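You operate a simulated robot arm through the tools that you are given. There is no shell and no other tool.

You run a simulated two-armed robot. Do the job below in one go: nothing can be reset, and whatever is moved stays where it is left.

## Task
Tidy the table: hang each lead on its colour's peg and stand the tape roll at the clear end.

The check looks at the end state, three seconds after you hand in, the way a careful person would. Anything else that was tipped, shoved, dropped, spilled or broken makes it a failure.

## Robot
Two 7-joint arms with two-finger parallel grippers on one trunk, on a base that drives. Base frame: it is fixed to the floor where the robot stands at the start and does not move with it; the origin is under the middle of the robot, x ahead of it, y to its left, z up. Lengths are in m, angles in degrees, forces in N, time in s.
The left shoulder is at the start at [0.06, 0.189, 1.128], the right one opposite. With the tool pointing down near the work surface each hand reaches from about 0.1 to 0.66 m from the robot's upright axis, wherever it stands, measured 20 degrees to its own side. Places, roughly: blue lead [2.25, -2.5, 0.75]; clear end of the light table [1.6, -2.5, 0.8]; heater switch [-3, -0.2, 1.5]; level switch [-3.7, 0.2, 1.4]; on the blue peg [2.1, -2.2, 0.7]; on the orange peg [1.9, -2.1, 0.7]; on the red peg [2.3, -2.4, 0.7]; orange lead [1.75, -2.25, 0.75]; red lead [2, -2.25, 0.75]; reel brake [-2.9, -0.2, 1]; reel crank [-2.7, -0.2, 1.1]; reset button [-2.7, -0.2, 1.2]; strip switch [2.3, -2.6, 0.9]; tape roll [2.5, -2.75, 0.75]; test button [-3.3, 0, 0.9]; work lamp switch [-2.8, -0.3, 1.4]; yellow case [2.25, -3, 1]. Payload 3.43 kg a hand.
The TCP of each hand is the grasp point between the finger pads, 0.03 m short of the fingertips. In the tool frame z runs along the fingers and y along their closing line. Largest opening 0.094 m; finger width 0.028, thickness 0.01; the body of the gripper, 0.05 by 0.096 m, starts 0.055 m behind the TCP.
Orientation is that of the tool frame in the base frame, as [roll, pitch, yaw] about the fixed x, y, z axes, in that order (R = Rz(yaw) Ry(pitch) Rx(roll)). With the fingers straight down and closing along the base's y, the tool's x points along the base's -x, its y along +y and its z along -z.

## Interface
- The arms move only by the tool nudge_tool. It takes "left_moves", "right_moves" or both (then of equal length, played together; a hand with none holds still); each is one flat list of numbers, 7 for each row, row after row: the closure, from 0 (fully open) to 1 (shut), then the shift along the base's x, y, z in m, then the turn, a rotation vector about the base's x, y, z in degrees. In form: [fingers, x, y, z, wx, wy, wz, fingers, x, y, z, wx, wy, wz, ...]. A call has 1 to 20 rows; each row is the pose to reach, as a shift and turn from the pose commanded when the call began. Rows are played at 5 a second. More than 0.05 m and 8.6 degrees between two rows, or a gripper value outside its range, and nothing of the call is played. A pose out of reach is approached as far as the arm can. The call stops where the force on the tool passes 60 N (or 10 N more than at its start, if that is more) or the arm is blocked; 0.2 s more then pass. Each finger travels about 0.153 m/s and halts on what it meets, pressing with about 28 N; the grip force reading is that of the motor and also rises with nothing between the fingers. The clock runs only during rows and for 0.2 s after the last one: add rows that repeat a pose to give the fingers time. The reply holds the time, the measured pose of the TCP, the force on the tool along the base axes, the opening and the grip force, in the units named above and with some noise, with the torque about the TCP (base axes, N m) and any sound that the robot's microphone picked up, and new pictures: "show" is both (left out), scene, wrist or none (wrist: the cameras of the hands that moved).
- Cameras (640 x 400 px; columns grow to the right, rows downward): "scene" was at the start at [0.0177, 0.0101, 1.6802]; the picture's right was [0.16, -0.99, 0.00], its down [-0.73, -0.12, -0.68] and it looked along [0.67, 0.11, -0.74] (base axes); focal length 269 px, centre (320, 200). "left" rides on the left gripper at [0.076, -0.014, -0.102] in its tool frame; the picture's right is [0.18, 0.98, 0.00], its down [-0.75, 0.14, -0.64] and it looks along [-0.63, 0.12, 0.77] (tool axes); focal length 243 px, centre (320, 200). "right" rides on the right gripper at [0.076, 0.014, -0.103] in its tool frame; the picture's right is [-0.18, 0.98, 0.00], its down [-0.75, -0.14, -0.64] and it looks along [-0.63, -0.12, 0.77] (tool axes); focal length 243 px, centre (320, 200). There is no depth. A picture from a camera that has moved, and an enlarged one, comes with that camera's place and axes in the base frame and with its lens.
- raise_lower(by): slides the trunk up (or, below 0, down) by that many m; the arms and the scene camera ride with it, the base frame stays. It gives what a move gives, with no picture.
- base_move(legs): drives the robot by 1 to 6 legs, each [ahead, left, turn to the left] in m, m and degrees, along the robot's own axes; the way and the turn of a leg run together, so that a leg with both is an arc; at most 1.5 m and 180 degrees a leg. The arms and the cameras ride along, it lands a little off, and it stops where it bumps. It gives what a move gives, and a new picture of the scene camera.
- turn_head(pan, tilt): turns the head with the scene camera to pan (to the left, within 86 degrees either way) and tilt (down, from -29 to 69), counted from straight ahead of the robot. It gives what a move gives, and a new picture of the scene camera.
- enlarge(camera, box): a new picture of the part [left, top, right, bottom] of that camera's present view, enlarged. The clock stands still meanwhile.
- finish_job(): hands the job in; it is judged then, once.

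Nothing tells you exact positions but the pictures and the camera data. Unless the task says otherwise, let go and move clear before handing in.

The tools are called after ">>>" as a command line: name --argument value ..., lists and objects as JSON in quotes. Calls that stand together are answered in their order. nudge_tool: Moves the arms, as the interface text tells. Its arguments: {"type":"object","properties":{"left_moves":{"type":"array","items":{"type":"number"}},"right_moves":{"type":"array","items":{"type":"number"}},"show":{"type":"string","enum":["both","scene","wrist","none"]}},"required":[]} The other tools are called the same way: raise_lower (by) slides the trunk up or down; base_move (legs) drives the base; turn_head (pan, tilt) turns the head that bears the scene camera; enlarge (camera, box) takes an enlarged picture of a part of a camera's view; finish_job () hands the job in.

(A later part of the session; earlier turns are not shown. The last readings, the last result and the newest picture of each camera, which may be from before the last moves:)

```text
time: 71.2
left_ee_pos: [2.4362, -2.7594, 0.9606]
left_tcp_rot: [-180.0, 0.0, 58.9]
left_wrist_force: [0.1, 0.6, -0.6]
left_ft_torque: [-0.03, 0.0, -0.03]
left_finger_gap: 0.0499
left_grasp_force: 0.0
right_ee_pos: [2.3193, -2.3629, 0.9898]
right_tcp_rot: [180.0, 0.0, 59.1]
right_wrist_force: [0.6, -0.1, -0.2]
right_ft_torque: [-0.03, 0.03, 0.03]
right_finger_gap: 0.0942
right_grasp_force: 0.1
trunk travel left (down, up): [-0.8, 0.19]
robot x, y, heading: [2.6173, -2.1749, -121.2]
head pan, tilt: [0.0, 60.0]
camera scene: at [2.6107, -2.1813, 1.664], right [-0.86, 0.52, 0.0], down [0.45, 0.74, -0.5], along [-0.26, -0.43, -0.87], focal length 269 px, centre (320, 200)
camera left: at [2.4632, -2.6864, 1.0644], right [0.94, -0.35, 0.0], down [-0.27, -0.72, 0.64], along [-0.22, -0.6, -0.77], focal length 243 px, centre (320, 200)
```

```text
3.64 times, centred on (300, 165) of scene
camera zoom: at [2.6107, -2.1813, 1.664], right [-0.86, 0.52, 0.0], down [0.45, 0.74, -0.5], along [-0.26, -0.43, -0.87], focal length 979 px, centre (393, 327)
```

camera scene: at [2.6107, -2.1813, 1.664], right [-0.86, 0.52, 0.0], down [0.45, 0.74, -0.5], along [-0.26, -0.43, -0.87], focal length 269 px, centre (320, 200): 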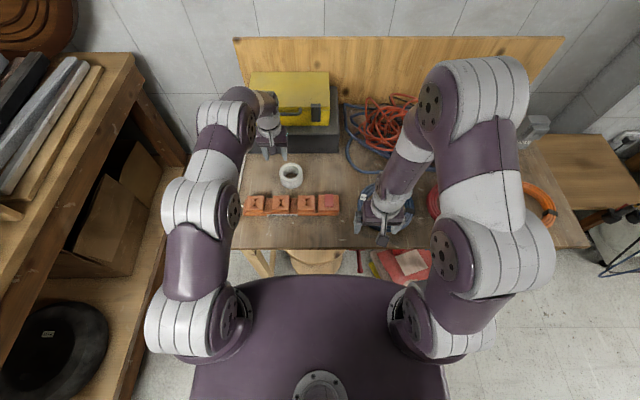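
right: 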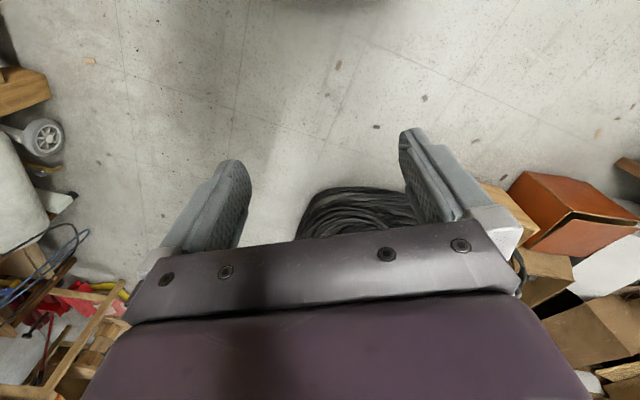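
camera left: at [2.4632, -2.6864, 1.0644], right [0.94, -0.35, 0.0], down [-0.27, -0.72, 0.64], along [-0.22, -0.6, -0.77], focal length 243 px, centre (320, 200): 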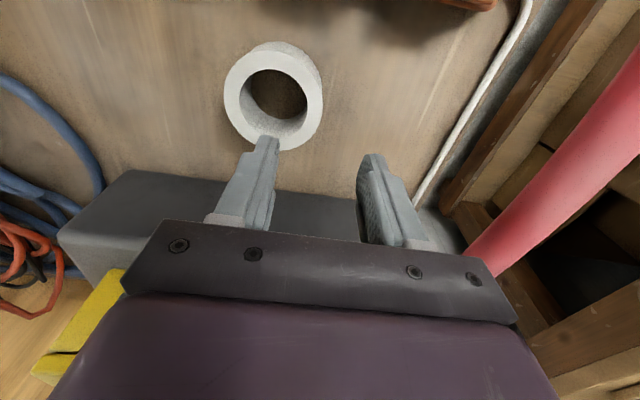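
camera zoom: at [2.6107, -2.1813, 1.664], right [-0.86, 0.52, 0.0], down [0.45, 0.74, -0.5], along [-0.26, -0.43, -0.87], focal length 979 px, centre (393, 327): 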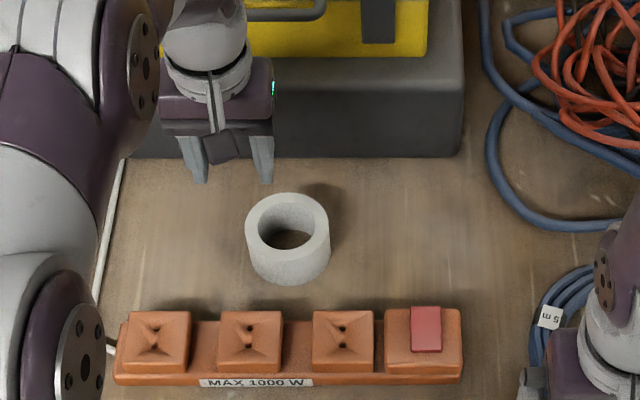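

The fingers straddle the tape's left wall; the wrist view suggests a small shift (about 5 mm right and 6 mm back). I'll apply that and descend to tip height just above the table.

>>> nudge_tool --left_moves '[0.47, -0.001, 0.0075, 0, 0, 0, 0, 0.47, -0.001, 0.0075, -0.03, 0, 0, 0, 0.47, -0.001, 0.0075, -0.06, 0, 0, 0, 0.47, -0.001, 0.0075, -0.08, 0, 0, 0]'

>>> enlarge --camera "scene" --box '[240, 130, 340, 200]'

```text
time: 72.2
left_ee_pos: [2.4381, -2.7523, 0.8798]
left_tcp_rot: [-179.9, 0.1, 58.9]
left_wrist_force: [-0.2, 0.2, -0.3]
left_ft_torque: [0.01, 0.0, -0.03]
left_finger_gap: 0.0498
left_grasp_force: 0.1
right_ee_pos: [2.3208, -2.3633, 0.9884]
right_tcp_rot: [180.0, -0.1, 59.0]
right_wrist_force: [-0.3, 0.8, 0.5]
right_ft_torque: [0.03, -0.01, -0.02]
right_finger_gap: 0.0936
right_grasp_force: 0.1
trunk travel left (down, up): [-0.8, 0.19]
robot x, y, heading: [2.6148, -2.1736, -121.2]
head pan, tilt: [0.0, 60.0]
camera scene: at [2.6099, -2.1825, 1.664], right [-0.86, 0.52, 0.0], down [0.45, 0.74, -0.5], along [-0.26, -0.43, -0.87], focal length 269 px, centre (320, 200)
camera left: at [2.4642, -2.679, 0.9825], right [0.94, -0.35, 0.0], down [-0.27, -0.72, 0.64], along [-0.22, -0.6, -0.77], focal length 243 px, centre (320, 200)
```

scene: 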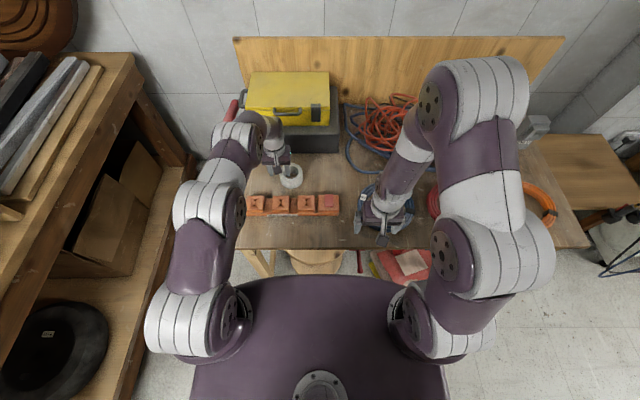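
left: 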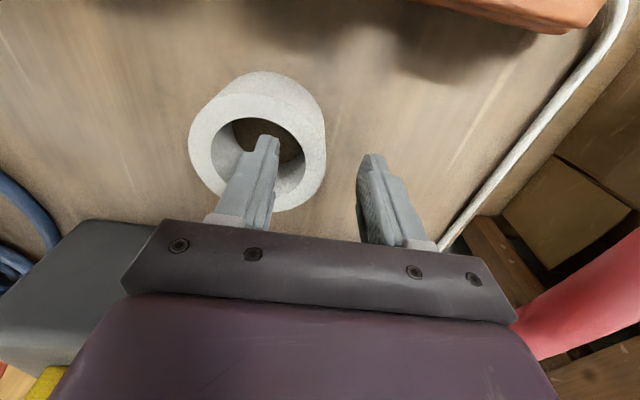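

```text
5.71 times, centred on (290, 165) of scene
camera zoom: at [2.6099, -2.1825, 1.664], right [-0.86, 0.52, 0.0], down [0.45, 0.74, -0.5], along [-0.26, -0.43, -0.87], focal length 1538 px, centre (491, 400)
```

zoom: 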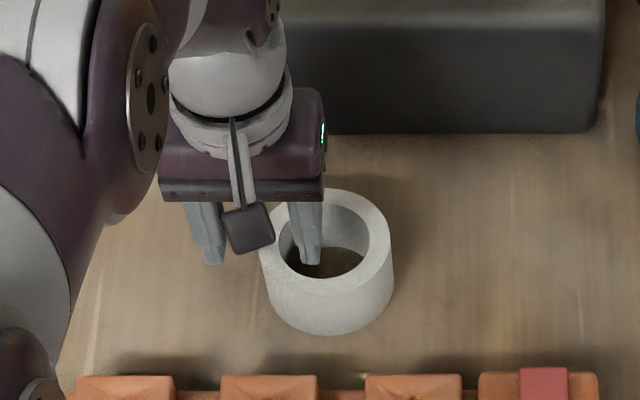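

The inner finger is in the hole and the outer finger is clear. Lowering 3.5 cm and closing on the wall.

>>> nudge_tool --left_moves '[0.47, 0, 0, -0.012, 0, 0, 0, 0.47, 0, 0, -0.024, 0, 0, 0, 0.47, 0, 0, -0.035, 0, 0, 0, 0.47, 0, 0, -0.035, 0, 0, 0]' --show "wrist"

```text
time: 73.2
left_ee_pos: [2.4369, -2.7515, 0.8453]
left_tcp_rot: [180.0, -0.1, 58.9]
left_wrist_force: [-0.4, -0.4, -0.1]
left_ft_torque: [0.0, 0.02, -0.03]
left_finger_gap: 0.05
left_grasp_force: 0.0
right_ee_pos: [2.3207, -2.3625, 0.989]
right_tcp_rot: [180.0, 0.0, 58.9]
right_wrist_force: [-0.3, -0.1, -0.5]
right_ft_torque: [-0.01, 0.0, -0.01]
right_finger_gap: 0.0941
right_grasp_force: 0.0
trunk travel left (down, up): [-0.8, 0.19]
robot x, y, heading: [2.6143, -2.1768, -121.1]
head pan, tilt: [0.0, 60.0]
camera left: at [2.4637, -2.6794, 0.9475], right [0.94, -0.35, 0.0], down [-0.27, -0.72, 0.64], along [-0.22, -0.6, -0.77], focal length 243 px, centre (320, 200)
```

left: 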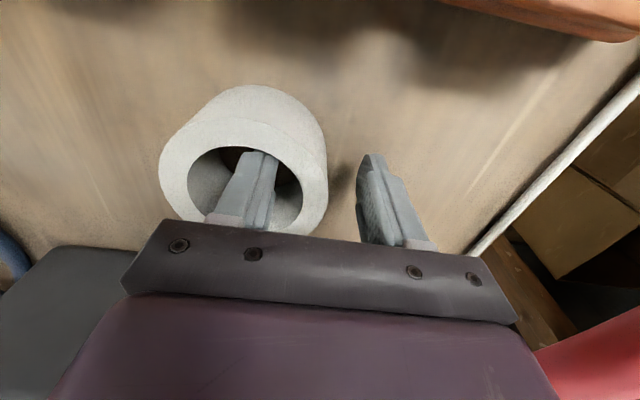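

The wall lies between the fingers; closing now.

>>> nudge_tool --left_moves '[0.6, 0, 0, 0, 0, 0, 0, 0.8, 0, 0, 0, 0, 0, 0, 1, 0, 0, 0, 0, 0, 0, 1, 0, 0, 0, 0, 0, 0, 1, 0, 0, 0, 0, 0, 0]' --show "wrist"

```text
time: 74.5
left_ee_pos: [2.4365, -2.7529, 0.8447]
left_tcp_rot: [-180.0, -0.1, 58.9]
left_wrist_force: [0.1, -0.2, 1.1]
left_ft_torque: [-0.06, 0.03, -0.04]
left_finger_gap: 0.0159
left_grasp_force: 28.0
right_ee_pos: [2.3206, -2.3641, 0.9898]
right_tcp_rot: [-180.0, 0.0, 58.9]
right_wrist_force: [-0.3, 0.0, 0.6]
right_ft_torque: [-0.01, 0.03, 0.0]
right_finger_gap: 0.0939
right_grasp_force: 0.0
trunk travel left (down, up): [-0.8, 0.19]
robot x, y, heading: [2.6159, -2.1754, -121.3]
head pan, tilt: [0.0, 60.0]
camera left: at [2.4636, -2.6793, 0.9478], right [0.94, -0.35, 0.0], down [-0.27, -0.72, 0.64], along [-0.22, -0.6, -0.77], focal length 243 px, centre (320, 200)
```

left: 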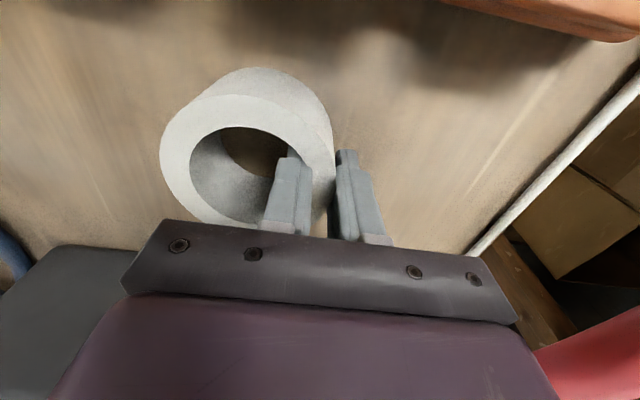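

Gripped (gap 0.016 = wall thickness). The table contact height corresponds to TCP z≈0.845. Lifting straight up, then drawing the hand back towards the robot.

>>> nudge_tool --left_moves '[1, 0, 0, 0.02, 0, 0, 0, 1, 0, 0, 0.06, 0, 0, 0, 1, 0, 0, 0.1, 0, 0, 0, 1, 0, 0, 0.14, 0, 0, 0, 1, 0, 0, 0.18, 0, 0, 0, 1, 0, 0, 0.22, 0, 0, 0, 1, 0.028, 0.025, 0.24, 0, 0, 0, 1, 0.056, 0.051, 0.24, 0, 0, 0, 1, 0.084, 0.076, 0.24, 0, 0, 0, 1, 0.112, 0.102, 0.24, 0, 0, 0, 1, 0.139, 0.12, 0.24, 0, 0, 0]'

```text
time: 76.8
left_ee_pos: [2.577, -2.6308, 1.0847]
left_tcp_rot: [-180.0, 0.0, 58.8]
left_wrist_force: [0.0, 0.5, -2.0]
left_ft_torque: [0.0, -0.05, 0.01]
left_finger_gap: 0.0163
left_grasp_force: 27.8
left hand out of reach, approached as far as the arm can: row 6
right_ee_pos: [2.3211, -2.363, 0.9897]
right_tcp_rot: [179.9, -0.1, 59.0]
right_wrist_force: [-0.1, -0.5, 0.7]
right_ft_torque: [0.02, 0.02, -0.02]
right_finger_gap: 0.094
right_grasp_force: 0.0
trunk travel left (down, up): [-0.8, 0.19]
robot x, y, heading: [2.6146, -2.1757, -121.1]
head pan, tilt: [0.0, 60.0]
camera scene: at [2.6108, -2.1819, 1.664], right [-0.86, 0.52, 0.0], down [0.45, 0.74, -0.5], along [-0.26, -0.43, -0.87], focal length 269 px, centre (320, 200)
camera left: at [2.604, -2.5581, 1.1874], right [0.94, -0.35, 0.0], down [-0.27, -0.72, 0.64], along [-0.22, -0.6, -0.77], focal length 243 px, centre (320, 200)
```

scene: 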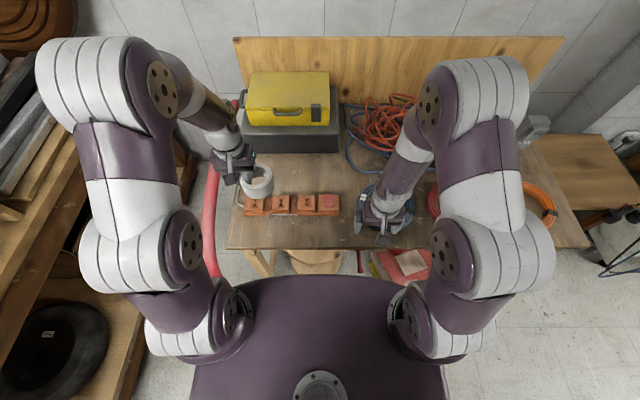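
left: 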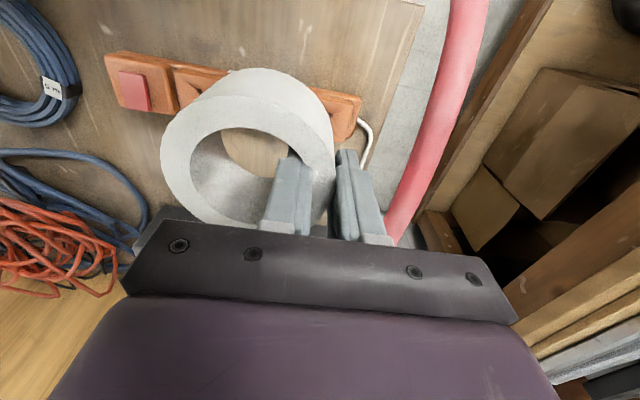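

The tape is held securely well above the strip. Now I back away from the table, shift right along it, and turn right so my left shoulder faces the clear end.

>>> base_move --legs '[[-0.35, 0, 0], [0, -0.737, 0], [0, 0, -55]]'

>>> turn_head --pan 55 --tilt 45

```text
time: 85.2
left_ee_pos: [1.7568, -1.7149, 1.0849]
left_tcp_rot: [-180.0, 0.1, 3.4]
left_wrist_force: [-0.2, -0.1, -1.6]
left_ft_torque: [-0.04, -0.01, 0.0]
left_finger_gap: 0.016
left_grasp_force: 27.7
right_ee_pos: [1.8336, -1.351, 0.9894]
right_tcp_rot: [180.0, 0.0, 3.4]
right_wrist_force: [-0.3, 0.4, 0.5]
right_ft_torque: [0.01, -0.02, -0.02]
right_finger_gap: 0.0939
right_grasp_force: 0.0
trunk travel left (down, up): [-0.8, 0.19]
robot x, y, heading: [2.1572, -1.483, -176.7]
head pan, tilt: [0.0, 60.0]
camera scene: at [2.1479, -1.4908, 1.664], right [-0.06, 1.0, 0.0], down [0.86, 0.05, -0.5], along [-0.5, -0.03, -0.87], focal length 269 px, centre (320, 200)
```

scene: 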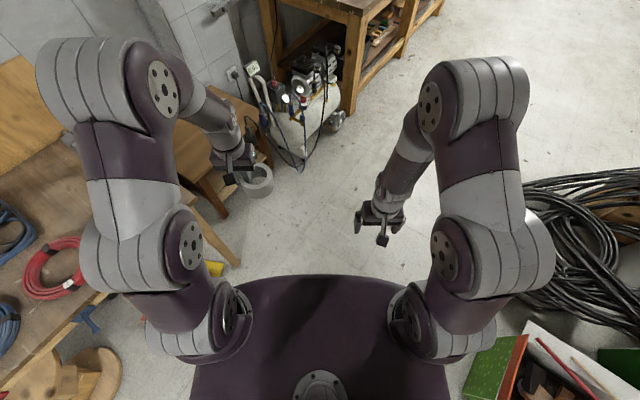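

```text
time: 86.5
left_ee_pos: [1.7572, -1.7151, 1.0853]
left_tcp_rot: [-180.0, 0.0, 3.4]
left_wrist_force: [-0.6, 0.2, -1.8]
left_ft_torque: [-0.03, 0.0, -0.01]
left_finger_gap: 0.0161
left_grasp_force: 28.1
right_ee_pos: [1.8325, -1.3524, 0.9888]
right_tcp_rot: [179.9, 0.0, 3.4]
right_wrist_force: [-0.2, 0.5, 0.3]
right_ft_torque: [0.0, -0.01, 0.01]
right_finger_gap: 0.0939
right_grasp_force: 0.0
trunk travel left (down, up): [-0.8, 0.19]
robot x, y, heading: [2.1542, -1.4899, -176.4]
head pan, tilt: [55.0, 45.0]
camera scene: at [2.1717, -1.5559, 1.6834], right [-0.85, 0.52, 0.0], down [0.37, 0.6, -0.71], along [-0.37, -0.6, -0.71], focal length 269 px, centre (320, 200)
```

scene: 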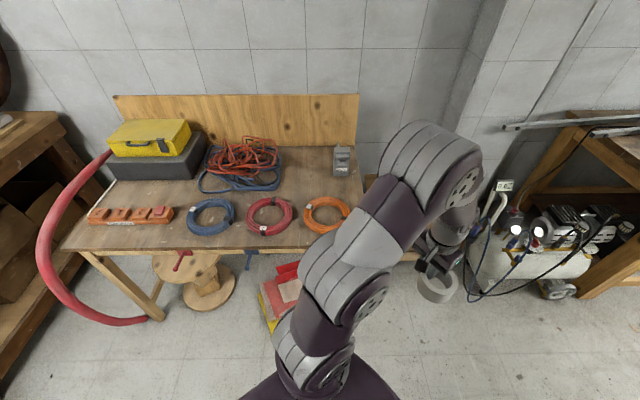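

I'm positioned to the right, turned about 55°. Table items look undisturbed. Now sliding towards the table (diagonally in robot frame) by about 0.385 m.

>>> base_move --legs '[[0.208, 0.324, 0]]'

>>> turn_head --pan 60 --tilt 58

```text
time: 88.9
left_ee_pos: [1.5637, -2.0514, 1.0851]
left_tcp_rot: [-180.0, 0.0, 3.1]
left_wrist_force: [-0.6, -0.8, -1.1]
left_ft_torque: [-0.04, 0.0, -0.02]
left_finger_gap: 0.016
left_grasp_force: 28.2
right_ee_pos: [1.6443, -1.6886, 0.9907]
right_tcp_rot: [-179.9, 0.0, 3.1]
right_wrist_force: [-0.2, -0.4, -0.6]
right_ft_torque: [0.0, -0.05, 0.0]
right_finger_gap: 0.0942
right_grasp_force: 0.2
trunk travel left (down, up): [-0.8, 0.19]
robot x, y, heading: [1.9673, -1.8234, -177.1]
head pan, tilt: [55.0, 45.0]
camera scene: at [1.9809, -1.8938, 1.6835], right [-0.85, 0.53, 0.0], down [0.37, 0.6, -0.71], along [-0.37, -0.6, -0.71], focal length 269 px, centre (320, 200)
```

scene: 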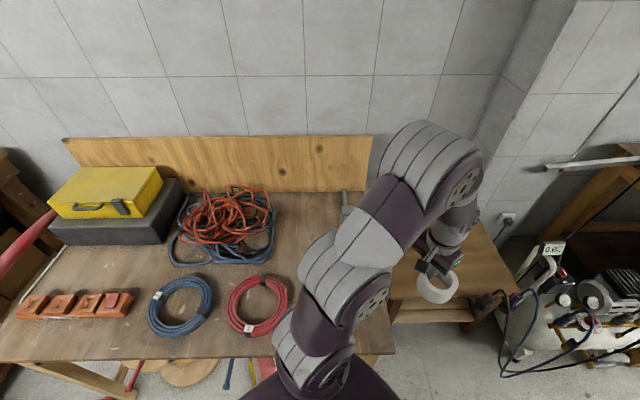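

```text
time: 89.7
left_ee_pos: [1.5643, -2.0522, 1.0851]
left_tcp_rot: [180.0, -0.2, 3.1]
left_wrist_force: [0.3, 0.1, -1.3]
left_ft_torque: [-0.03, 0.03, 0.01]
left_finger_gap: 0.016
left_grasp_force: 28.4
right_ee_pos: [1.6438, -1.6883, 0.9893]
right_tcp_rot: [179.9, 0.1, 3.2]
right_wrist_force: [0.1, -0.4, -0.5]
right_ft_torque: [0.03, 0.02, 0.0]
right_finger_gap: 0.0941
right_grasp_force: 0.0
trunk travel left (down, up): [-0.8, 0.19]
robot x, y, heading: [1.9659, -1.8255, -176.7]
head pan, tilt: [60.0, 58.0]
camera scene: at [1.9921, -1.8873, 1.6664], right [-0.89, 0.45, 0.0], down [0.38, 0.76, -0.53], along [-0.24, -0.47, -0.85], focal length 269 px, centre (320, 200)
```

scene: 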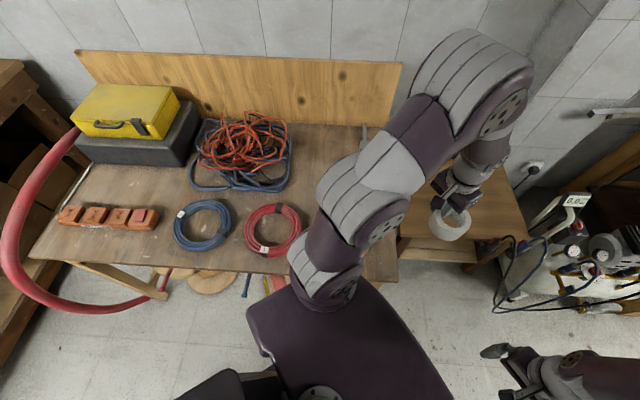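

The robot sits where I planned, [1.967,-1.825]. I'll move the held tape over the table first sideways to clear the grey box, then outward above the clear spot around [1.645,-2.46].

>>> nudge_tool --left_moves '[1, 0.03, -0.034, -0.01, 0, 0, 0, 1, 0.06, -0.068, -0.02, 0, 0, 0, 1, 0.09, -0.102, -0.035, 0, 0, 0, 1, 0.12, -0.136, -0.05, 0, 0, 0, 1, 0.15, -0.17, -0.06, 0, 0, 0, 1, 0.18, -0.204, -0.07, 0, 0, 0, 1, 0.207, -0.235, -0.085, 0, 0, 0, 1, 0.182, -0.275, -0.085, 0, 0, 0, 1, 0.158, -0.316, -0.085, 0, 0, 0, 1, 0.133, -0.357, -0.085, 0, 0, 0]'

```text
time: 91.9
left_ee_pos: [1.6971, -2.4113, 0.9979]
left_tcp_rot: [-179.9, -0.1, 3.1]
left_wrist_force: [0.2, -0.4, -1.6]
left_ft_torque: [-0.01, -0.03, 0.01]
left_finger_gap: 0.016
left_grasp_force: 27.9
right_ee_pos: [1.6436, -1.69, 0.9895]
right_tcp_rot: [-179.9, -0.1, 3.1]
right_wrist_force: [0.1, -0.5, -0.6]
right_ft_torque: [-0.01, -0.05, -0.03]
right_finger_gap: 0.0941
right_grasp_force: 0.2
trunk travel left (down, up): [-0.8, 0.19]
robot x, y, heading: [1.9632, -1.8304, -177.1]
head pan, tilt: [60.0, 58.0]
camera scene: at [1.9917, -1.8889, 1.6663], right [-0.89, 0.45, 0.0], down [0.38, 0.76, -0.53], along [-0.24, -0.47, -0.85], focal length 269 px, centre (320, 200)
camera left: at [1.7716, -2.3925, 1.1013], right [0.24, -0.97, 0.0], down [-0.75, -0.18, 0.64], along [-0.62, -0.15, -0.77], focal length 243 px, centre (320, 200)
```

scene: 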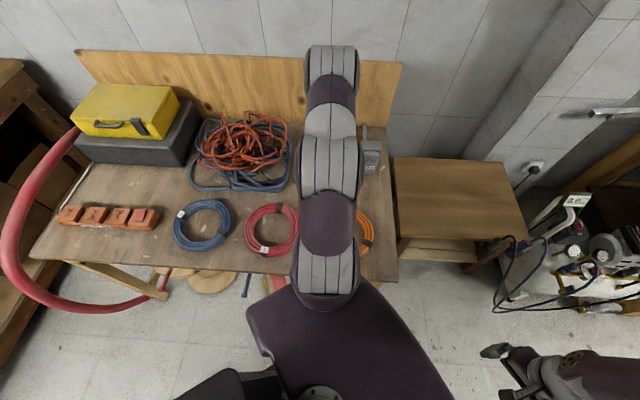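
left: 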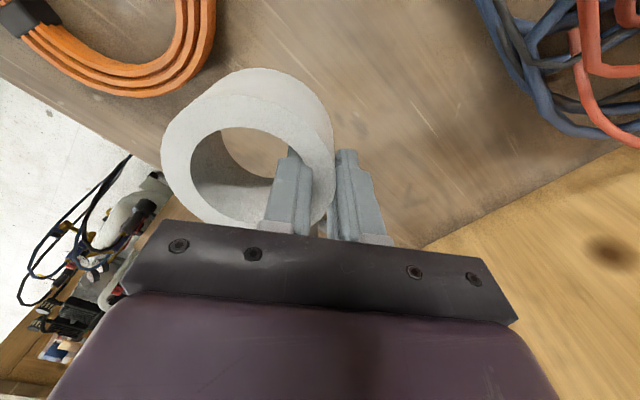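

The tape is over the free area; the tangle's nearest loop is at about [1.75,-2.6], clear of my target. Moving to the final xy, then descending partway.

>>> nudge_tool --left_moves '[1, -0.025, -0.04, 0, 0, 0, 0, 1, -0.05, -0.083, 0, 0, 0, 0, 1, -0.05, -0.083, -0.03, 0, 0, 0, 1, -0.05, -0.083, -0.06, 0, 0, 0, 1, -0.05, -0.083, -0.09, 0, 0, 0, 1, -0.05, -0.083, -0.12, 0, 0, 0]'

```text
time: 93.3
left_ee_pos: [1.6464, -2.491, 0.8777]
left_tcp_rot: [-180.0, 0.1, 3.2]
left_wrist_force: [-0.1, 0.1, -1.2]
left_ft_torque: [-0.09, 0.03, 0.0]
left_finger_gap: 0.0162
left_grasp_force: 27.8
right_ee_pos: [1.6436, -1.6899, 0.9893]
right_tcp_rot: [180.0, 0.0, 3.1]
right_wrist_force: [0.0, -0.1, 0.3]
right_ft_torque: [-0.03, 0.0, 0.03]
right_finger_gap: 0.0941
right_grasp_force: 0.1
trunk travel left (down, up): [-0.8, 0.19]
robot x, y, heading: [1.9631, -1.8258, -176.8]
head pan, tilt: [60.0, 58.0]
camera scene: at [1.9924, -1.887, 1.6664], right [-0.89, 0.45, 0.0], down [0.38, 0.76, -0.53], along [-0.24, -0.47, -0.85], focal length 269 px, centre (320, 200)
camera left: at [1.7215, -2.4706, 0.9815], right [0.24, -0.97, 0.0], down [-0.74, -0.18, 0.64], along [-0.62, -0.15, -0.77], focal length 243 px, centre (320, 200)
```

scene: 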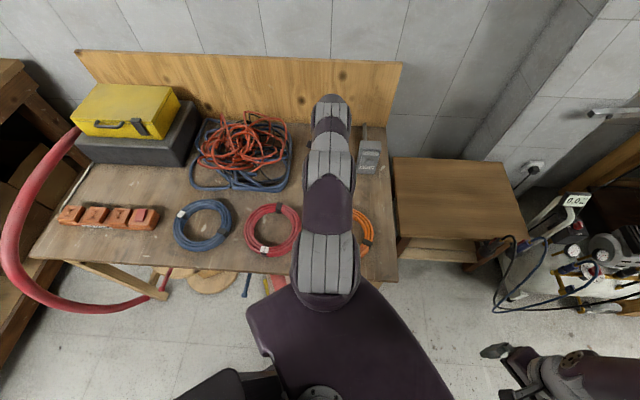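
left: 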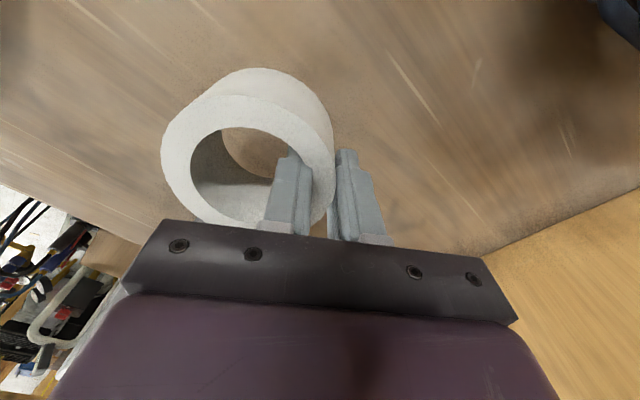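

Descending the last ~3 cm gently to the earlier contact height.

>>> nudge_tool --left_moves '[1, 0, 0, -0.012, 0, 0, 0, 1, 0, 0, -0.024, 0, 0, 0, 1, 0, 0, -0.03, 0, 0, 0, 1, 0, 0, -0.032, 0, 0, 0, 1, 0, 0, -0.032, 0, 0, 0]' --show "wrist"

```text
time: 94.5
left_ee_pos: [1.6468, -2.4919, 0.8471]
left_tcp_rot: [179.9, 0.1, 3.0]
left_wrist_force: [-0.6, -0.2, -1.1]
left_ft_torque: [-0.04, 0.04, 0.01]
left_finger_gap: 0.0161
left_grasp_force: 27.5
right_ee_pos: [1.643, -1.6891, 0.9884]
right_tcp_rot: [180.0, -0.1, 3.1]
right_wrist_force: [-0.2, 0.3, 0.3]
right_ft_torque: [0.0, 0.01, -0.02]
right_finger_gap: 0.0941
right_grasp_force: 0.0
trunk travel left (down, up): [-0.8, 0.19]
robot x, y, heading: [1.9663, -1.8271, -177.1]
head pan, tilt: [60.0, 58.0]
camera left: at [1.722, -2.4728, 0.9497], right [0.24, -0.97, 0.0], down [-0.75, -0.18, 0.64], along [-0.62, -0.15, -0.77], focal length 243 px, centre (320, 200)
```

left: 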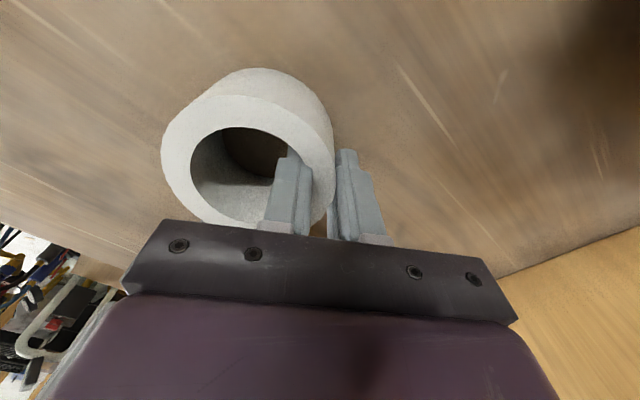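

Still about 2 mm above contact, with no contact force yet. I'll lower in 1 mm steps until I feel it.

>>> nudge_tool --left_moves '[1, 0, 0, -0.001, 0, 0, 0, 1, 0, 0, -0.002, 0, 0, 0, 1, 0, 0, -0.002, 0, 0, 0]' --show "none"

```text
time: 95.3
left_ee_pos: [1.6477, -2.4915, 0.8462]
left_tcp_rot: [179.9, 0.0, 3.1]
left_wrist_force: [-0.8, -1.3, 0.5]
left_ft_torque: [0.07, 0.0, -0.01]
left_finger_gap: 0.0159
left_grasp_force: 27.7
right_ee_pos: [1.6436, -1.6906, 0.9893]
right_tcp_rot: [179.9, 0.0, 3.1]
right_wrist_force: [0.3, 0.8, 0.4]
right_ft_torque: [0.04, -0.01, 0.0]
right_finger_gap: 0.094
right_grasp_force: 0.1
trunk travel left (down, up): [-0.8, 0.19]
robot x, y, heading: [1.9637, -1.8267, -176.9]
head pan, tilt: [60.0, 58.0]
```

The weight has come off the hand (z force from −1.3 to +0.5): it's on the table. Opening modestly and rising straight up.

>>> nudge_tool --left_moves '[0.9, 0, 0, 0, 0, 0, 0, 0.7, 0, 0, 0, 0, 0, 0, 0.5, 0, 0, 0, 0, 0, 0, 0.48, 0, 0, 0, 0, 0, 0, 0.48, 0, 0, 0.02, 0, 0, 0, 0.48, 0, 0, 0.05, 0, 0, 0, 0.48, 0, 0, 0.09, 0, 0, 0, 0.48, 0, 0, 0.13, 0, 0, 0]'

```text
time: 97.1
left_ee_pos: [1.6495, -2.4905, 0.9773]
left_tcp_rot: [-180.0, 0.0, 3.1]
left_wrist_force: [0.1, -0.5, 0.4]
left_ft_torque: [-0.05, 0.01, 0.03]
left_finger_gap: 0.0488
left_grasp_force: 0.0
right_ee_pos: [1.6431, -1.6888, 0.9896]
right_tcp_rot: [-180.0, 0.0, 3.0]
right_wrist_force: [-0.5, -0.8, -0.4]
right_ft_torque: [-0.01, -0.02, 0.01]
right_finger_gap: 0.094
right_grasp_force: 0.0
trunk travel left (down, up): [-0.8, 0.19]
robot x, y, heading: [1.9632, -1.8255, -177.0]
head pan, tilt: [60.0, 58.0]
camera scene: at [1.9931, -1.8857, 1.6663], right [-0.89, 0.45, 0.0], down [0.38, 0.76, -0.53], along [-0.24, -0.47, -0.85], focal length 269 px, centre (320, 200)
camera left: at [1.7244, -2.4719, 1.0796], right [0.24, -0.97, 0.0], down [-0.75, -0.18, 0.64], along [-0.62, -0.15, -0.77], focal length 243 px, centre (320, 200)
```

scene: 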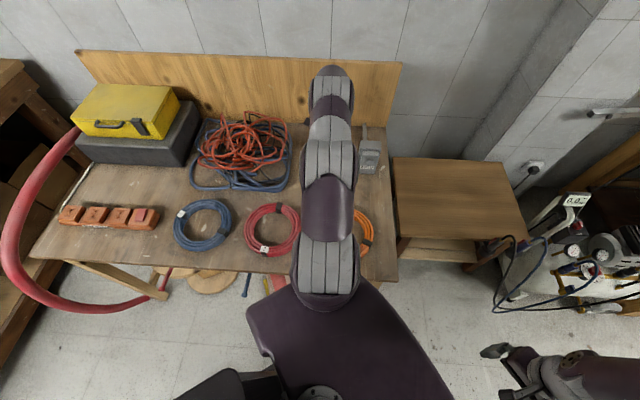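
left: 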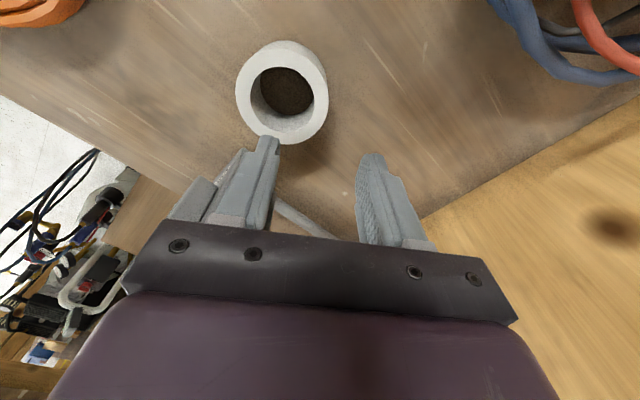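

The tape stands flat in the clear area. Retracting the left hand along the same way back to its carrying pose.

>>> nudge_tool --left_moves '[0.3, 0.024, 0.04, 0.01, 0, 0, 0, 0, 0.048, 0.08, 0.02, 0, 0, 0, 0, 0.072, 0.12, 0.02, 0, 0, 0, 0, 0.096, 0.16, 0.02, 0, 0, 0, 0, 0.12, 0.203, 0.02, 0, 0, 0, 0, 0.092, 0.236, 0.03, 0, 0, 0, 0, 0.063, 0.269, 0.04, 0, 0, 0, 0, 0.034, 0.302, 0.05, 0, 0, 0, 0, 0.005, 0.335, 0.06, 0, 0, 0, 0, -0.024, 0.368, 0.07, 0, 0, 0, 0, -0.053, 0.401, 0.08, 0, 0, 0, 0, -0.085, 0.438, 0.085, 0, 0, 0]' --show "scene"

```text
time: 99.7
left_ee_pos: [1.5641, -2.051, 1.0598]
left_tcp_rot: [179.9, 0.0, 3.1]
left_wrist_force: [-1.0, -0.7, 0.3]
left_ft_torque: [-0.01, 0.01, 0.02]
left_finger_gap: 0.0938
left_grasp_force: 0.1
right_ee_pos: [1.6431, -1.6883, 0.9892]
right_tcp_rot: [179.9, -0.1, 3.0]
right_wrist_force: [-0.6, 0.1, 0.0]
right_ft_torque: [0.01, -0.01, 0.0]
right_finger_gap: 0.0941
right_grasp_force: 0.1
trunk travel left (down, up): [-0.8, 0.19]
robot x, y, heading: [1.9654, -1.8267, -176.9]
head pan, tilt: [60.0, 58.0]
camera scene: at [1.9909, -1.8851, 1.6664], right [-0.89, 0.45, 0.0], down [0.38, 0.76, -0.53], along [-0.24, -0.47, -0.85], focal length 269 px, centre (320, 200)
```

scene: 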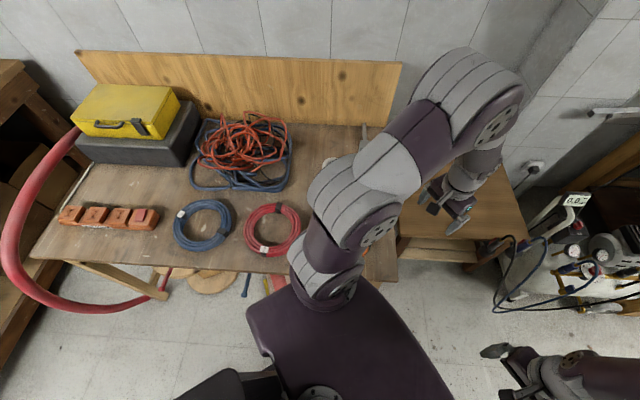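

Left hand is clear. I back off, turn to face the table again, and line up for the orange lead.

>>> base_move --legs '[[-0.208, -0.324, 0], [0, 0, 56], [0, 0.12, 0]]'

>>> turn_head --pan 0 --tilt 45

>>> enlarge --camera "scene" --box '[210, 100, 400, 220]'

```text
time: 105.4
left_ee_pos: [2.2246, -2.0079, 1.0591]
left_tcp_rot: [180.0, -0.1, 59.5]
left_wrist_force: [-0.3, -0.9, -0.1]
left_ft_torque: [-0.03, 0.02, -0.01]
left_finger_gap: 0.094
left_grasp_force: 0.1
right_ee_pos: [1.9658, -1.7417, 0.9899]
right_tcp_rot: [-179.9, 0.0, 59.5]
right_wrist_force: [-0.2, 0.0, -0.5]
right_ft_torque: [-0.02, 0.0, -0.02]
right_finger_gap: 0.0941
right_grasp_force: 0.0
trunk travel left (down, up): [-0.8, 0.19]
robot x, y, heading: [2.2585, -1.5518, -120.5]
head pan, tilt: [60.0, 58.0]
camera scene: at [2.3208, -1.5609, 1.6664], right [-0.87, -0.49, 0.0], down [-0.42, 0.74, -0.53], along [0.26, -0.46, -0.85], focal length 269 px, centre (320, 200)
```

scene: 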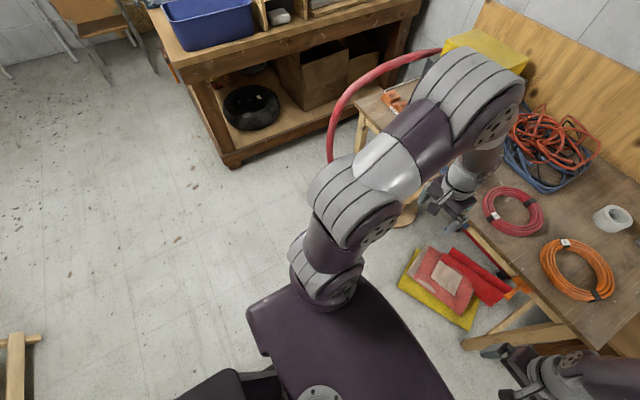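

```text
time: 106.7
left_ee_pos: [2.2247, -2.0077, 1.0594]
left_tcp_rot: [-180.0, 0.0, 59.5]
left_wrist_force: [-0.5, -0.5, -0.6]
left_ft_torque: [0.02, -0.02, -0.03]
left_finger_gap: 0.094
left_grasp_force: 0.0
right_ee_pos: [1.9655, -1.7414, 0.9902]
right_tcp_rot: [180.0, -0.1, 59.4]
right_wrist_force: [-0.9, 1.2, -0.2]
right_ft_torque: [0.02, -0.04, 0.01]
right_finger_gap: 0.0943
right_grasp_force: 0.1
trunk travel left (down, up): [-0.8, 0.19]
robot x, y, heading: [2.2576, -1.5489, -120.7]
head pan, tilt: [0.0, 45.0]
camera scene: at [2.2468, -1.5717, 1.6834], right [-0.86, 0.51, 0.0], down [0.36, 0.61, -0.71], along [-0.36, -0.61, -0.71], focal length 269 px, centre (320, 200)
```

scene: 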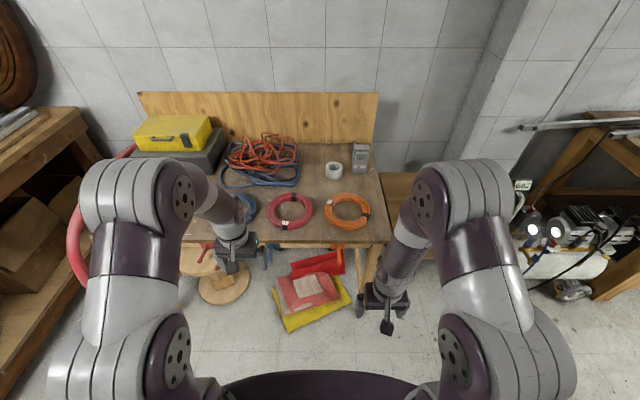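

```text
3.33 times, centred on (305, 160) of scene
camera zoom: at [2.2468, -1.5717, 1.6834], right [-0.86, 0.51, 0.0], down [0.36, 0.61, -0.71], along [-0.36, -0.61, -0.71], focal length 897 px, centre (370, 333)
```

zoom: 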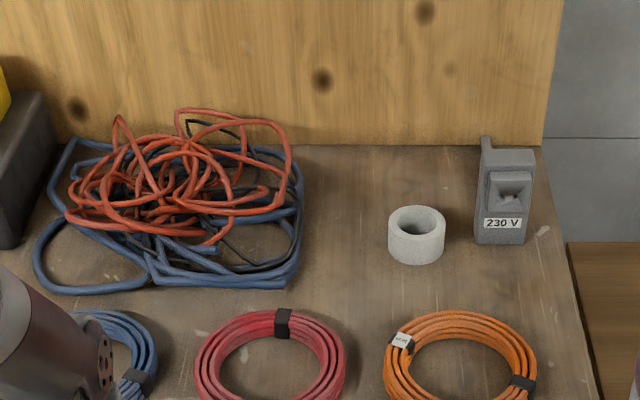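

The tape sits well in the clear end, upright, nothing disturbed. Now a dry run: turn the empty right hand 45° about vertical, then pitch it to point toward the table, staying well short of the edge.

>>> nudge_tool --right_moves '[0, -0.022, -0.024, -0.01, 0, 0, 7.5, 0, -0.045, -0.047, -0.02, 0, 0, 15, 0, -0.067, -0.071, -0.03, 0, 0, 22.5, 0, -0.09, -0.095, -0.035, 0, 0, 30, 0, -0.112, -0.118, -0.04, 0, 0, 37.5, 0, -0.135, -0.142, -0.05, 0, 0, 45]' --show "none"

>>> nudge_tool --right_moves '[0, 0, 0, 0, -6.9, 4.07, 0, 0, 0, 0, 0, -13.8, 8.14, 0, 0, 0, 0, 0, -20.7, 12.2, 0, 0, 0, 0, 0, -27.5, 16.3, 0, 0, 0, 0, 0, -34.4, 20.4, 0, 0, 0, 0, 0, -41.3, 24.4, 0, 0, 0, 0, 0, -48.2, 28.5, 0, 0, 0, 0, 0, -55.1, 32.6, 0, 0, 0, 0, 0, -62, 36.6, 0, 0, 0, 0, 0, -68.9, 40.7, 0, 0, 0, 0, 0, -73.2, 43.3, 0, 0, 0, 0, 0, -77.5, 45.8, 0]'

```text
time: 108.1
left_ee_pos: [2.2245, -2.0095, 1.0582]
left_tcp_rot: [-180.0, -0.1, 59.5]
left_wrist_force: [0.4, 0.4, -0.7]
left_ft_torque: [0.02, 0.03, 0.0]
left_finger_gap: 0.0942
left_grasp_force: 0.1
right_ee_pos: [1.8297, -1.886, 0.9394]
right_tcp_rot: [179.9, 0.0, 104.6]
right_wrist_force: [0.0, -0.8, 0.3]
right_ft_torque: [0.0, 0.02, -0.03]
right_finger_gap: 0.0944
right_grasp_force: 0.1
trunk travel left (down, up): [-0.8, 0.19]
robot x, y, heading: [2.2573, -1.5503, -120.5]
head pan, tilt: [0.0, 45.0]
```

```text
time: 110.7
left_ee_pos: [2.2242, -2.0084, 1.0603]
left_tcp_rot: [-180.0, -0.1, 59.5]
left_wrist_force: [0.2, 1.0, 0.0]
left_ft_torque: [0.05, 0.0, -0.01]
left_finger_gap: 0.094
left_grasp_force: 0.1
right_ee_pos: [1.8303, -1.8833, 0.9388]
right_tcp_rot: [-89.9, 44.9, 149.4]
right_wrist_force: [0.6, -0.2, -0.1]
right_ft_torque: [-0.01, 0.0, -0.01]
right_finger_gap: 0.0942
right_grasp_force: 0.0
right hand out of reach, approached as far as the arm can: row 4, 5
trunk travel left (down, up): [-0.8, 0.19]
robot x, y, heading: [2.261, -1.5489, -120.5]
head pan, tilt: [0.0, 45.0]
camera scene: at [2.246, -1.5719, 1.6835], right [-0.86, 0.51, 0.0], down [0.36, 0.61, -0.71], along [-0.36, -0.61, -0.71], focal length 269 px, centre (320, 200)
camera right: at [1.8455, -1.7737, 0.8758], right [0.71, -0.42, -0.57], down [0.7, 0.33, 0.63], along [-0.08, -0.84, 0.53], focal length 243 px, centre (320, 200)
```

scene: 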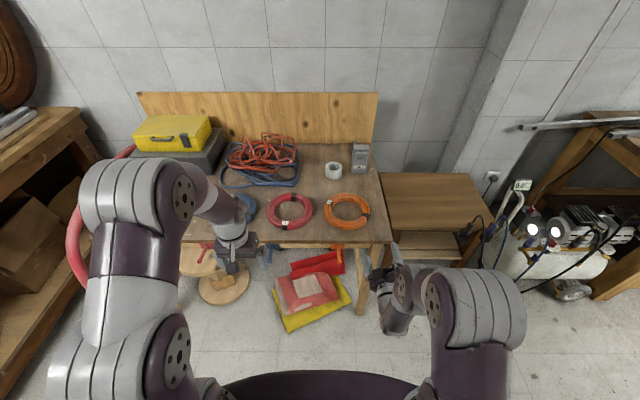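
right: 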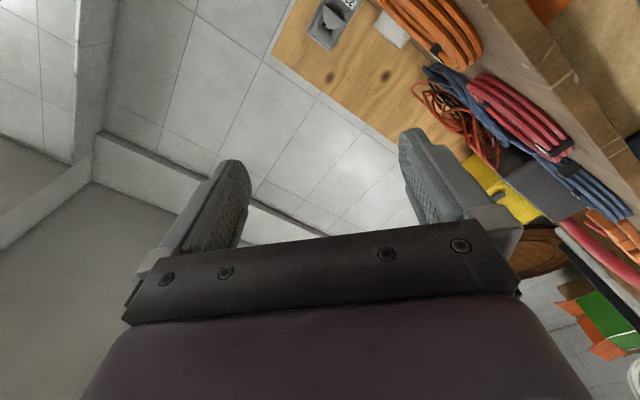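

The horizontal orientation is reachable. Checking it also at peg height (z≈0.745), still short of the pegs.

>>> nudge_tool --right_moves '[0, 0, 0, -0.045, 0, 0, 0, 0, 0, 0, -0.09, 0, 0, 0, 0, 0, 0, -0.135, 0, 0, 0, 0, 0, 0, -0.175, 0, 0, 0, 0, 0, 0, -0.195, 0, 0, 0]'

```text
time: 111.9
left_ee_pos: [2.225, -2.0086, 1.0595]
left_tcp_rot: [-179.9, 0.1, 59.6]
left_wrist_force: [0.2, -0.3, 0.4]
left_ft_torque: [0.01, 0.0, 0.0]
left_finger_gap: 0.0938
left_grasp_force: 0.0
right_ee_pos: [1.8305, -1.8845, 0.7456]
right_tcp_rot: [-89.9, 44.8, 149.4]
right_wrist_force: [0.5, -1.1, -0.3]
right_ft_torque: [0.02, 0.0, 0.01]
right_finger_gap: 0.0939
right_grasp_force: 0.2
trunk travel left (down, up): [-0.8, 0.19]
robot x, y, heading: [2.2596, -1.5475, -120.5]
head pan, tilt: [0.0, 45.0]
camera scene: at [2.2466, -1.5712, 1.6835], right [-0.86, 0.51, 0.0], down [0.36, 0.61, -0.71], along [-0.36, -0.61, -0.71], focal length 269 px, centre (320, 200)
camera right: at [1.8454, -1.7735, 0.6817], right [0.71, -0.42, -0.57], down [0.7, 0.33, 0.63], along [-0.08, -0.84, 0.53], focal length 243 px, centre (320, 200)
```

scene: 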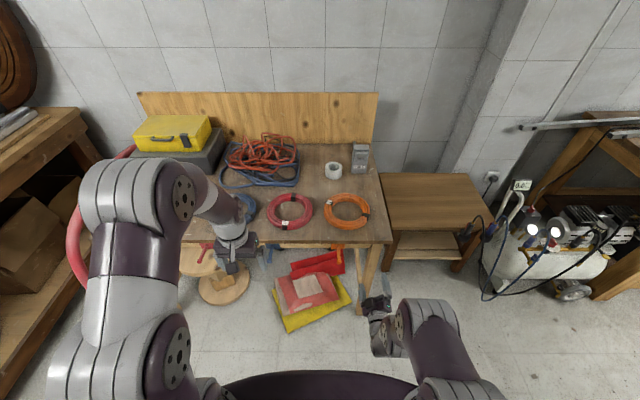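
right: 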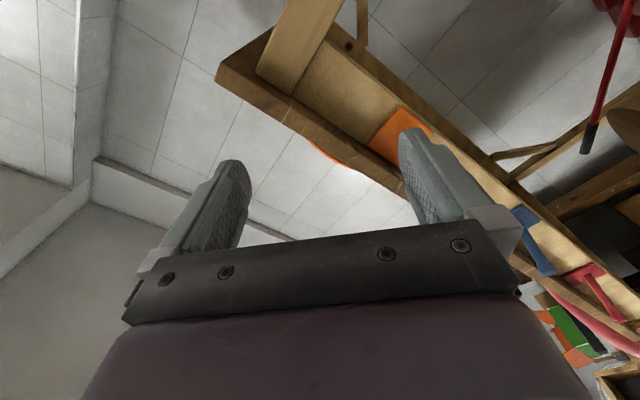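

Works at peg height too. I'll use this under-the-edge wrist view, enlarged, to pin down the peg and edge geometry.

>>> enlarge --camera "right" --box '[200, 20, 440, 200]'

>>> enlarge --camera "right" --box '[480, 160, 640, 300]'

>>> enlarge --camera "scene" --box '[250, 190, 410, 290]'

```text
2.22 times, centred on (320, 110) of right
camera zoom: at [1.8454, -1.7735, 0.6817], right [0.71, -0.42, -0.57], down [0.7, 0.33, 0.63], along [-0.08, -0.84, 0.53], focal length 539 px, centre (320, 400)
```

zoom: 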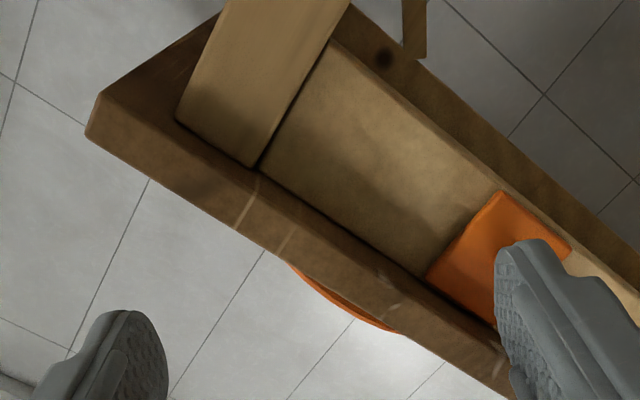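

```text
2.86 times, centred on (560, 230) of right
camera zoom: at [1.8454, -1.7735, 0.6817], right [0.71, -0.42, -0.57], down [0.7, 0.33, 0.63], along [-0.08, -0.84, 0.53], focal length 693 px, centre (-366, 114)
```

zoom: 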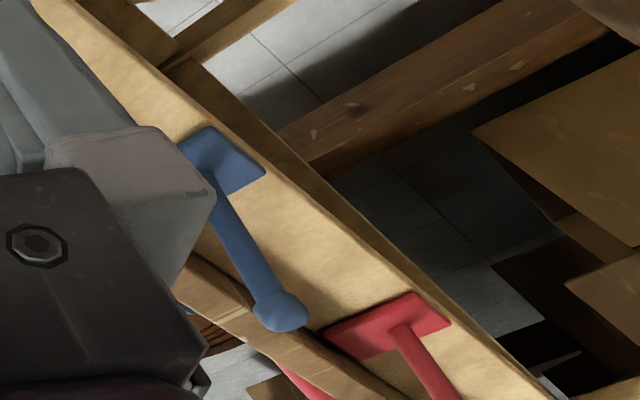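

```text
4.00 times, centred on (330, 240) of scene
camera zoom: at [2.2466, -1.5712, 1.6835], right [-0.86, 0.51, 0.0], down [0.36, 0.61, -0.71], along [-0.36, -0.61, -0.71], focal length 1076 px, centre (280, 40)
```

zoom: 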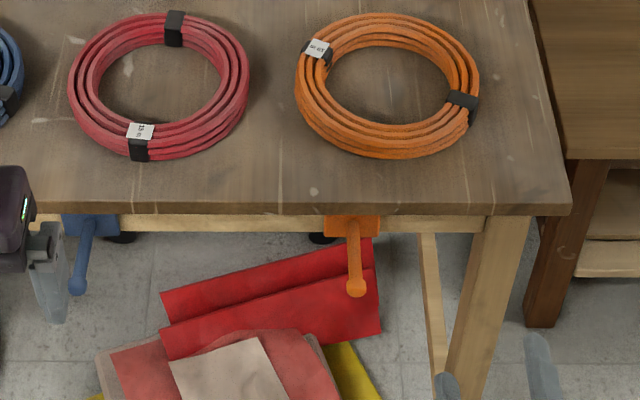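

Triangulated: table top z≈0.798, front corner [1.665,-1.980], table normal heading ≈ −121.7°; pegs tilt upward ~17°, balls ~0.07 m out from the edge at z≈0.747 (orange ball ≈[1.883,-2.038], blue ≈[2.124,-2.180]). I return the right hand to pointing down, then drive in to pick the orange lead (centre ≈[1.737,-2.200]).

>>> nudge_tool --right_moves '[0, 0, 0, 0.045, 0, 0, 0, 0, 0, 0, 0.09, 0, 0, 0, 0, 0, 0, 0.135, 0, 0, 0, 0, 0, 0, 0.18, 0, 0, 0, 0, 0, 0, 0.215, 0, 0, 0]' --show "none"

>>> nudge_tool --right_moves '[0, 0, 0, 0, 6.9, -4.07, 0, 0, 0, 0, 0, 13.8, -8.14, 0, 0, 0, 0, 0, 20.7, -12.2, 0, 0, 0, 0, 0, 27.5, -16.3, 0, 0, 0, 0, 0, 34.4, -20.4, 0, 0, 0, 0, 0, 41.3, -24.4, 0, 0, 0, 0, 0, 48.2, -28.5, 0, 0, 0, 0, 0, 55.1, -32.6, 0, 0, 0, 0, 0, 62, -36.6, 0, 0, 0, 0, 0, 68.9, -40.7, 0, 0, 0, 0, 0, 73.2, -43.3, 0, 0, 0, 0, 0, 77.5, -45.8, 0]' --show "none"

>>> base_move --legs '[[0, 0, -1.1], [0.33, 0, 0]]'

>>> enlarge --camera "right" --box '[0, 0, 640, 400]'

```text
time: 113.1
left_ee_pos: [2.2268, -2.0075, 1.0601]
left_tcp_rot: [-180.0, 0.0, 59.6]
left_wrist_force: [-0.4, -0.2, 0.2]
left_ft_torque: [-0.02, -0.02, 0.02]
left_finger_gap: 0.0938
left_grasp_force: 0.1
right_ee_pos: [1.8321, -1.8835, 0.9596]
right_tcp_rot: [-90.0, 44.9, 149.4]
right_wrist_force: [-0.2, -0.2, 0.1]
right_ft_torque: [0.01, 0.03, -0.02]
right_finger_gap: 0.0938
right_grasp_force: 0.2
trunk travel left (down, up): [-0.8, 0.19]
robot x, y, heading: [2.2604, -1.5489, -120.6]
head pan, tilt: [0.0, 45.0]
```

```text
time: 115.7
left_ee_pos: [2.2246, -2.0094, 1.0596]
left_tcp_rot: [-180.0, -0.1, 59.5]
left_wrist_force: [-0.1, 0.5, -0.1]
left_ft_torque: [0.05, -0.02, -0.01]
left_finger_gap: 0.094
left_grasp_force: 0.0
right_ee_pos: [1.8312, -1.8844, 0.9593]
right_tcp_rot: [179.9, -0.1, 104.6]
right_wrist_force: [0.8, -0.5, 0.4]
right_ft_torque: [0.0, 0.0, 0.01]
right_finger_gap: 0.094
right_grasp_force: 0.0
right hand out of reach, approached as far as the arm can: row 9
trunk travel left (down, up): [-0.8, 0.19]
robot x, y, heading: [2.2584, -1.5508, -120.4]
head pan, tilt: [0.0, 45.0]
```

```text
time: 118.3
left_ee_pos: [2.0461, -2.2899, 1.0605]
left_tcp_rot: [179.9, 0.0, 58.6]
left_wrist_force: [0.3, 0.7, 0.4]
left_ft_torque: [0.01, -0.01, 0.0]
left_finger_gap: 0.094
left_grasp_force: 0.0
right_ee_pos: [1.6545, -2.1593, 0.9599]
right_tcp_rot: [180.0, -0.1, 103.6]
right_wrist_force: [-0.3, -0.2, 0.5]
right_ft_torque: [-0.02, -0.02, 0.03]
right_finger_gap: 0.0938
right_grasp_force: 0.0
trunk travel left (down, up): [-0.8, 0.19]
robot x, y, heading: [2.086, -1.831, -121.5]
head pan, tilt: [0.0, 45.0]
camera scene: at [2.0738, -1.8527, 1.6835], right [-0.85, 0.52, 0.0], down [0.37, 0.6, -0.71], along [-0.37, -0.6, -0.71], focal length 269 px, centre (320, 200)
```

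scene: 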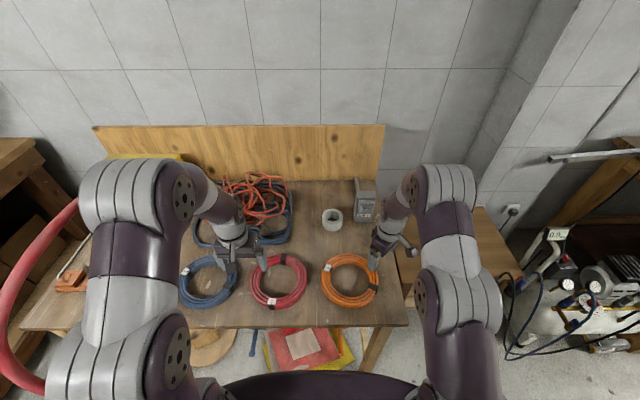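

```text
1.00 times, centred on (320, 200) of right (not enlarged: the box is as wide or as high as the picture)
camera zoom: at [1.6504, -2.0816, 1.0634], right [1.0, 0.05, 0.0], down [0.04, -0.77, 0.64], along [0.03, -0.64, -0.77], focal length 243 px, centre (320, 200)
```

zoom: 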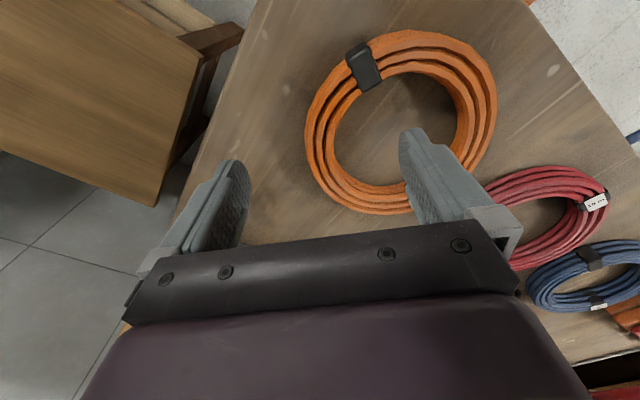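

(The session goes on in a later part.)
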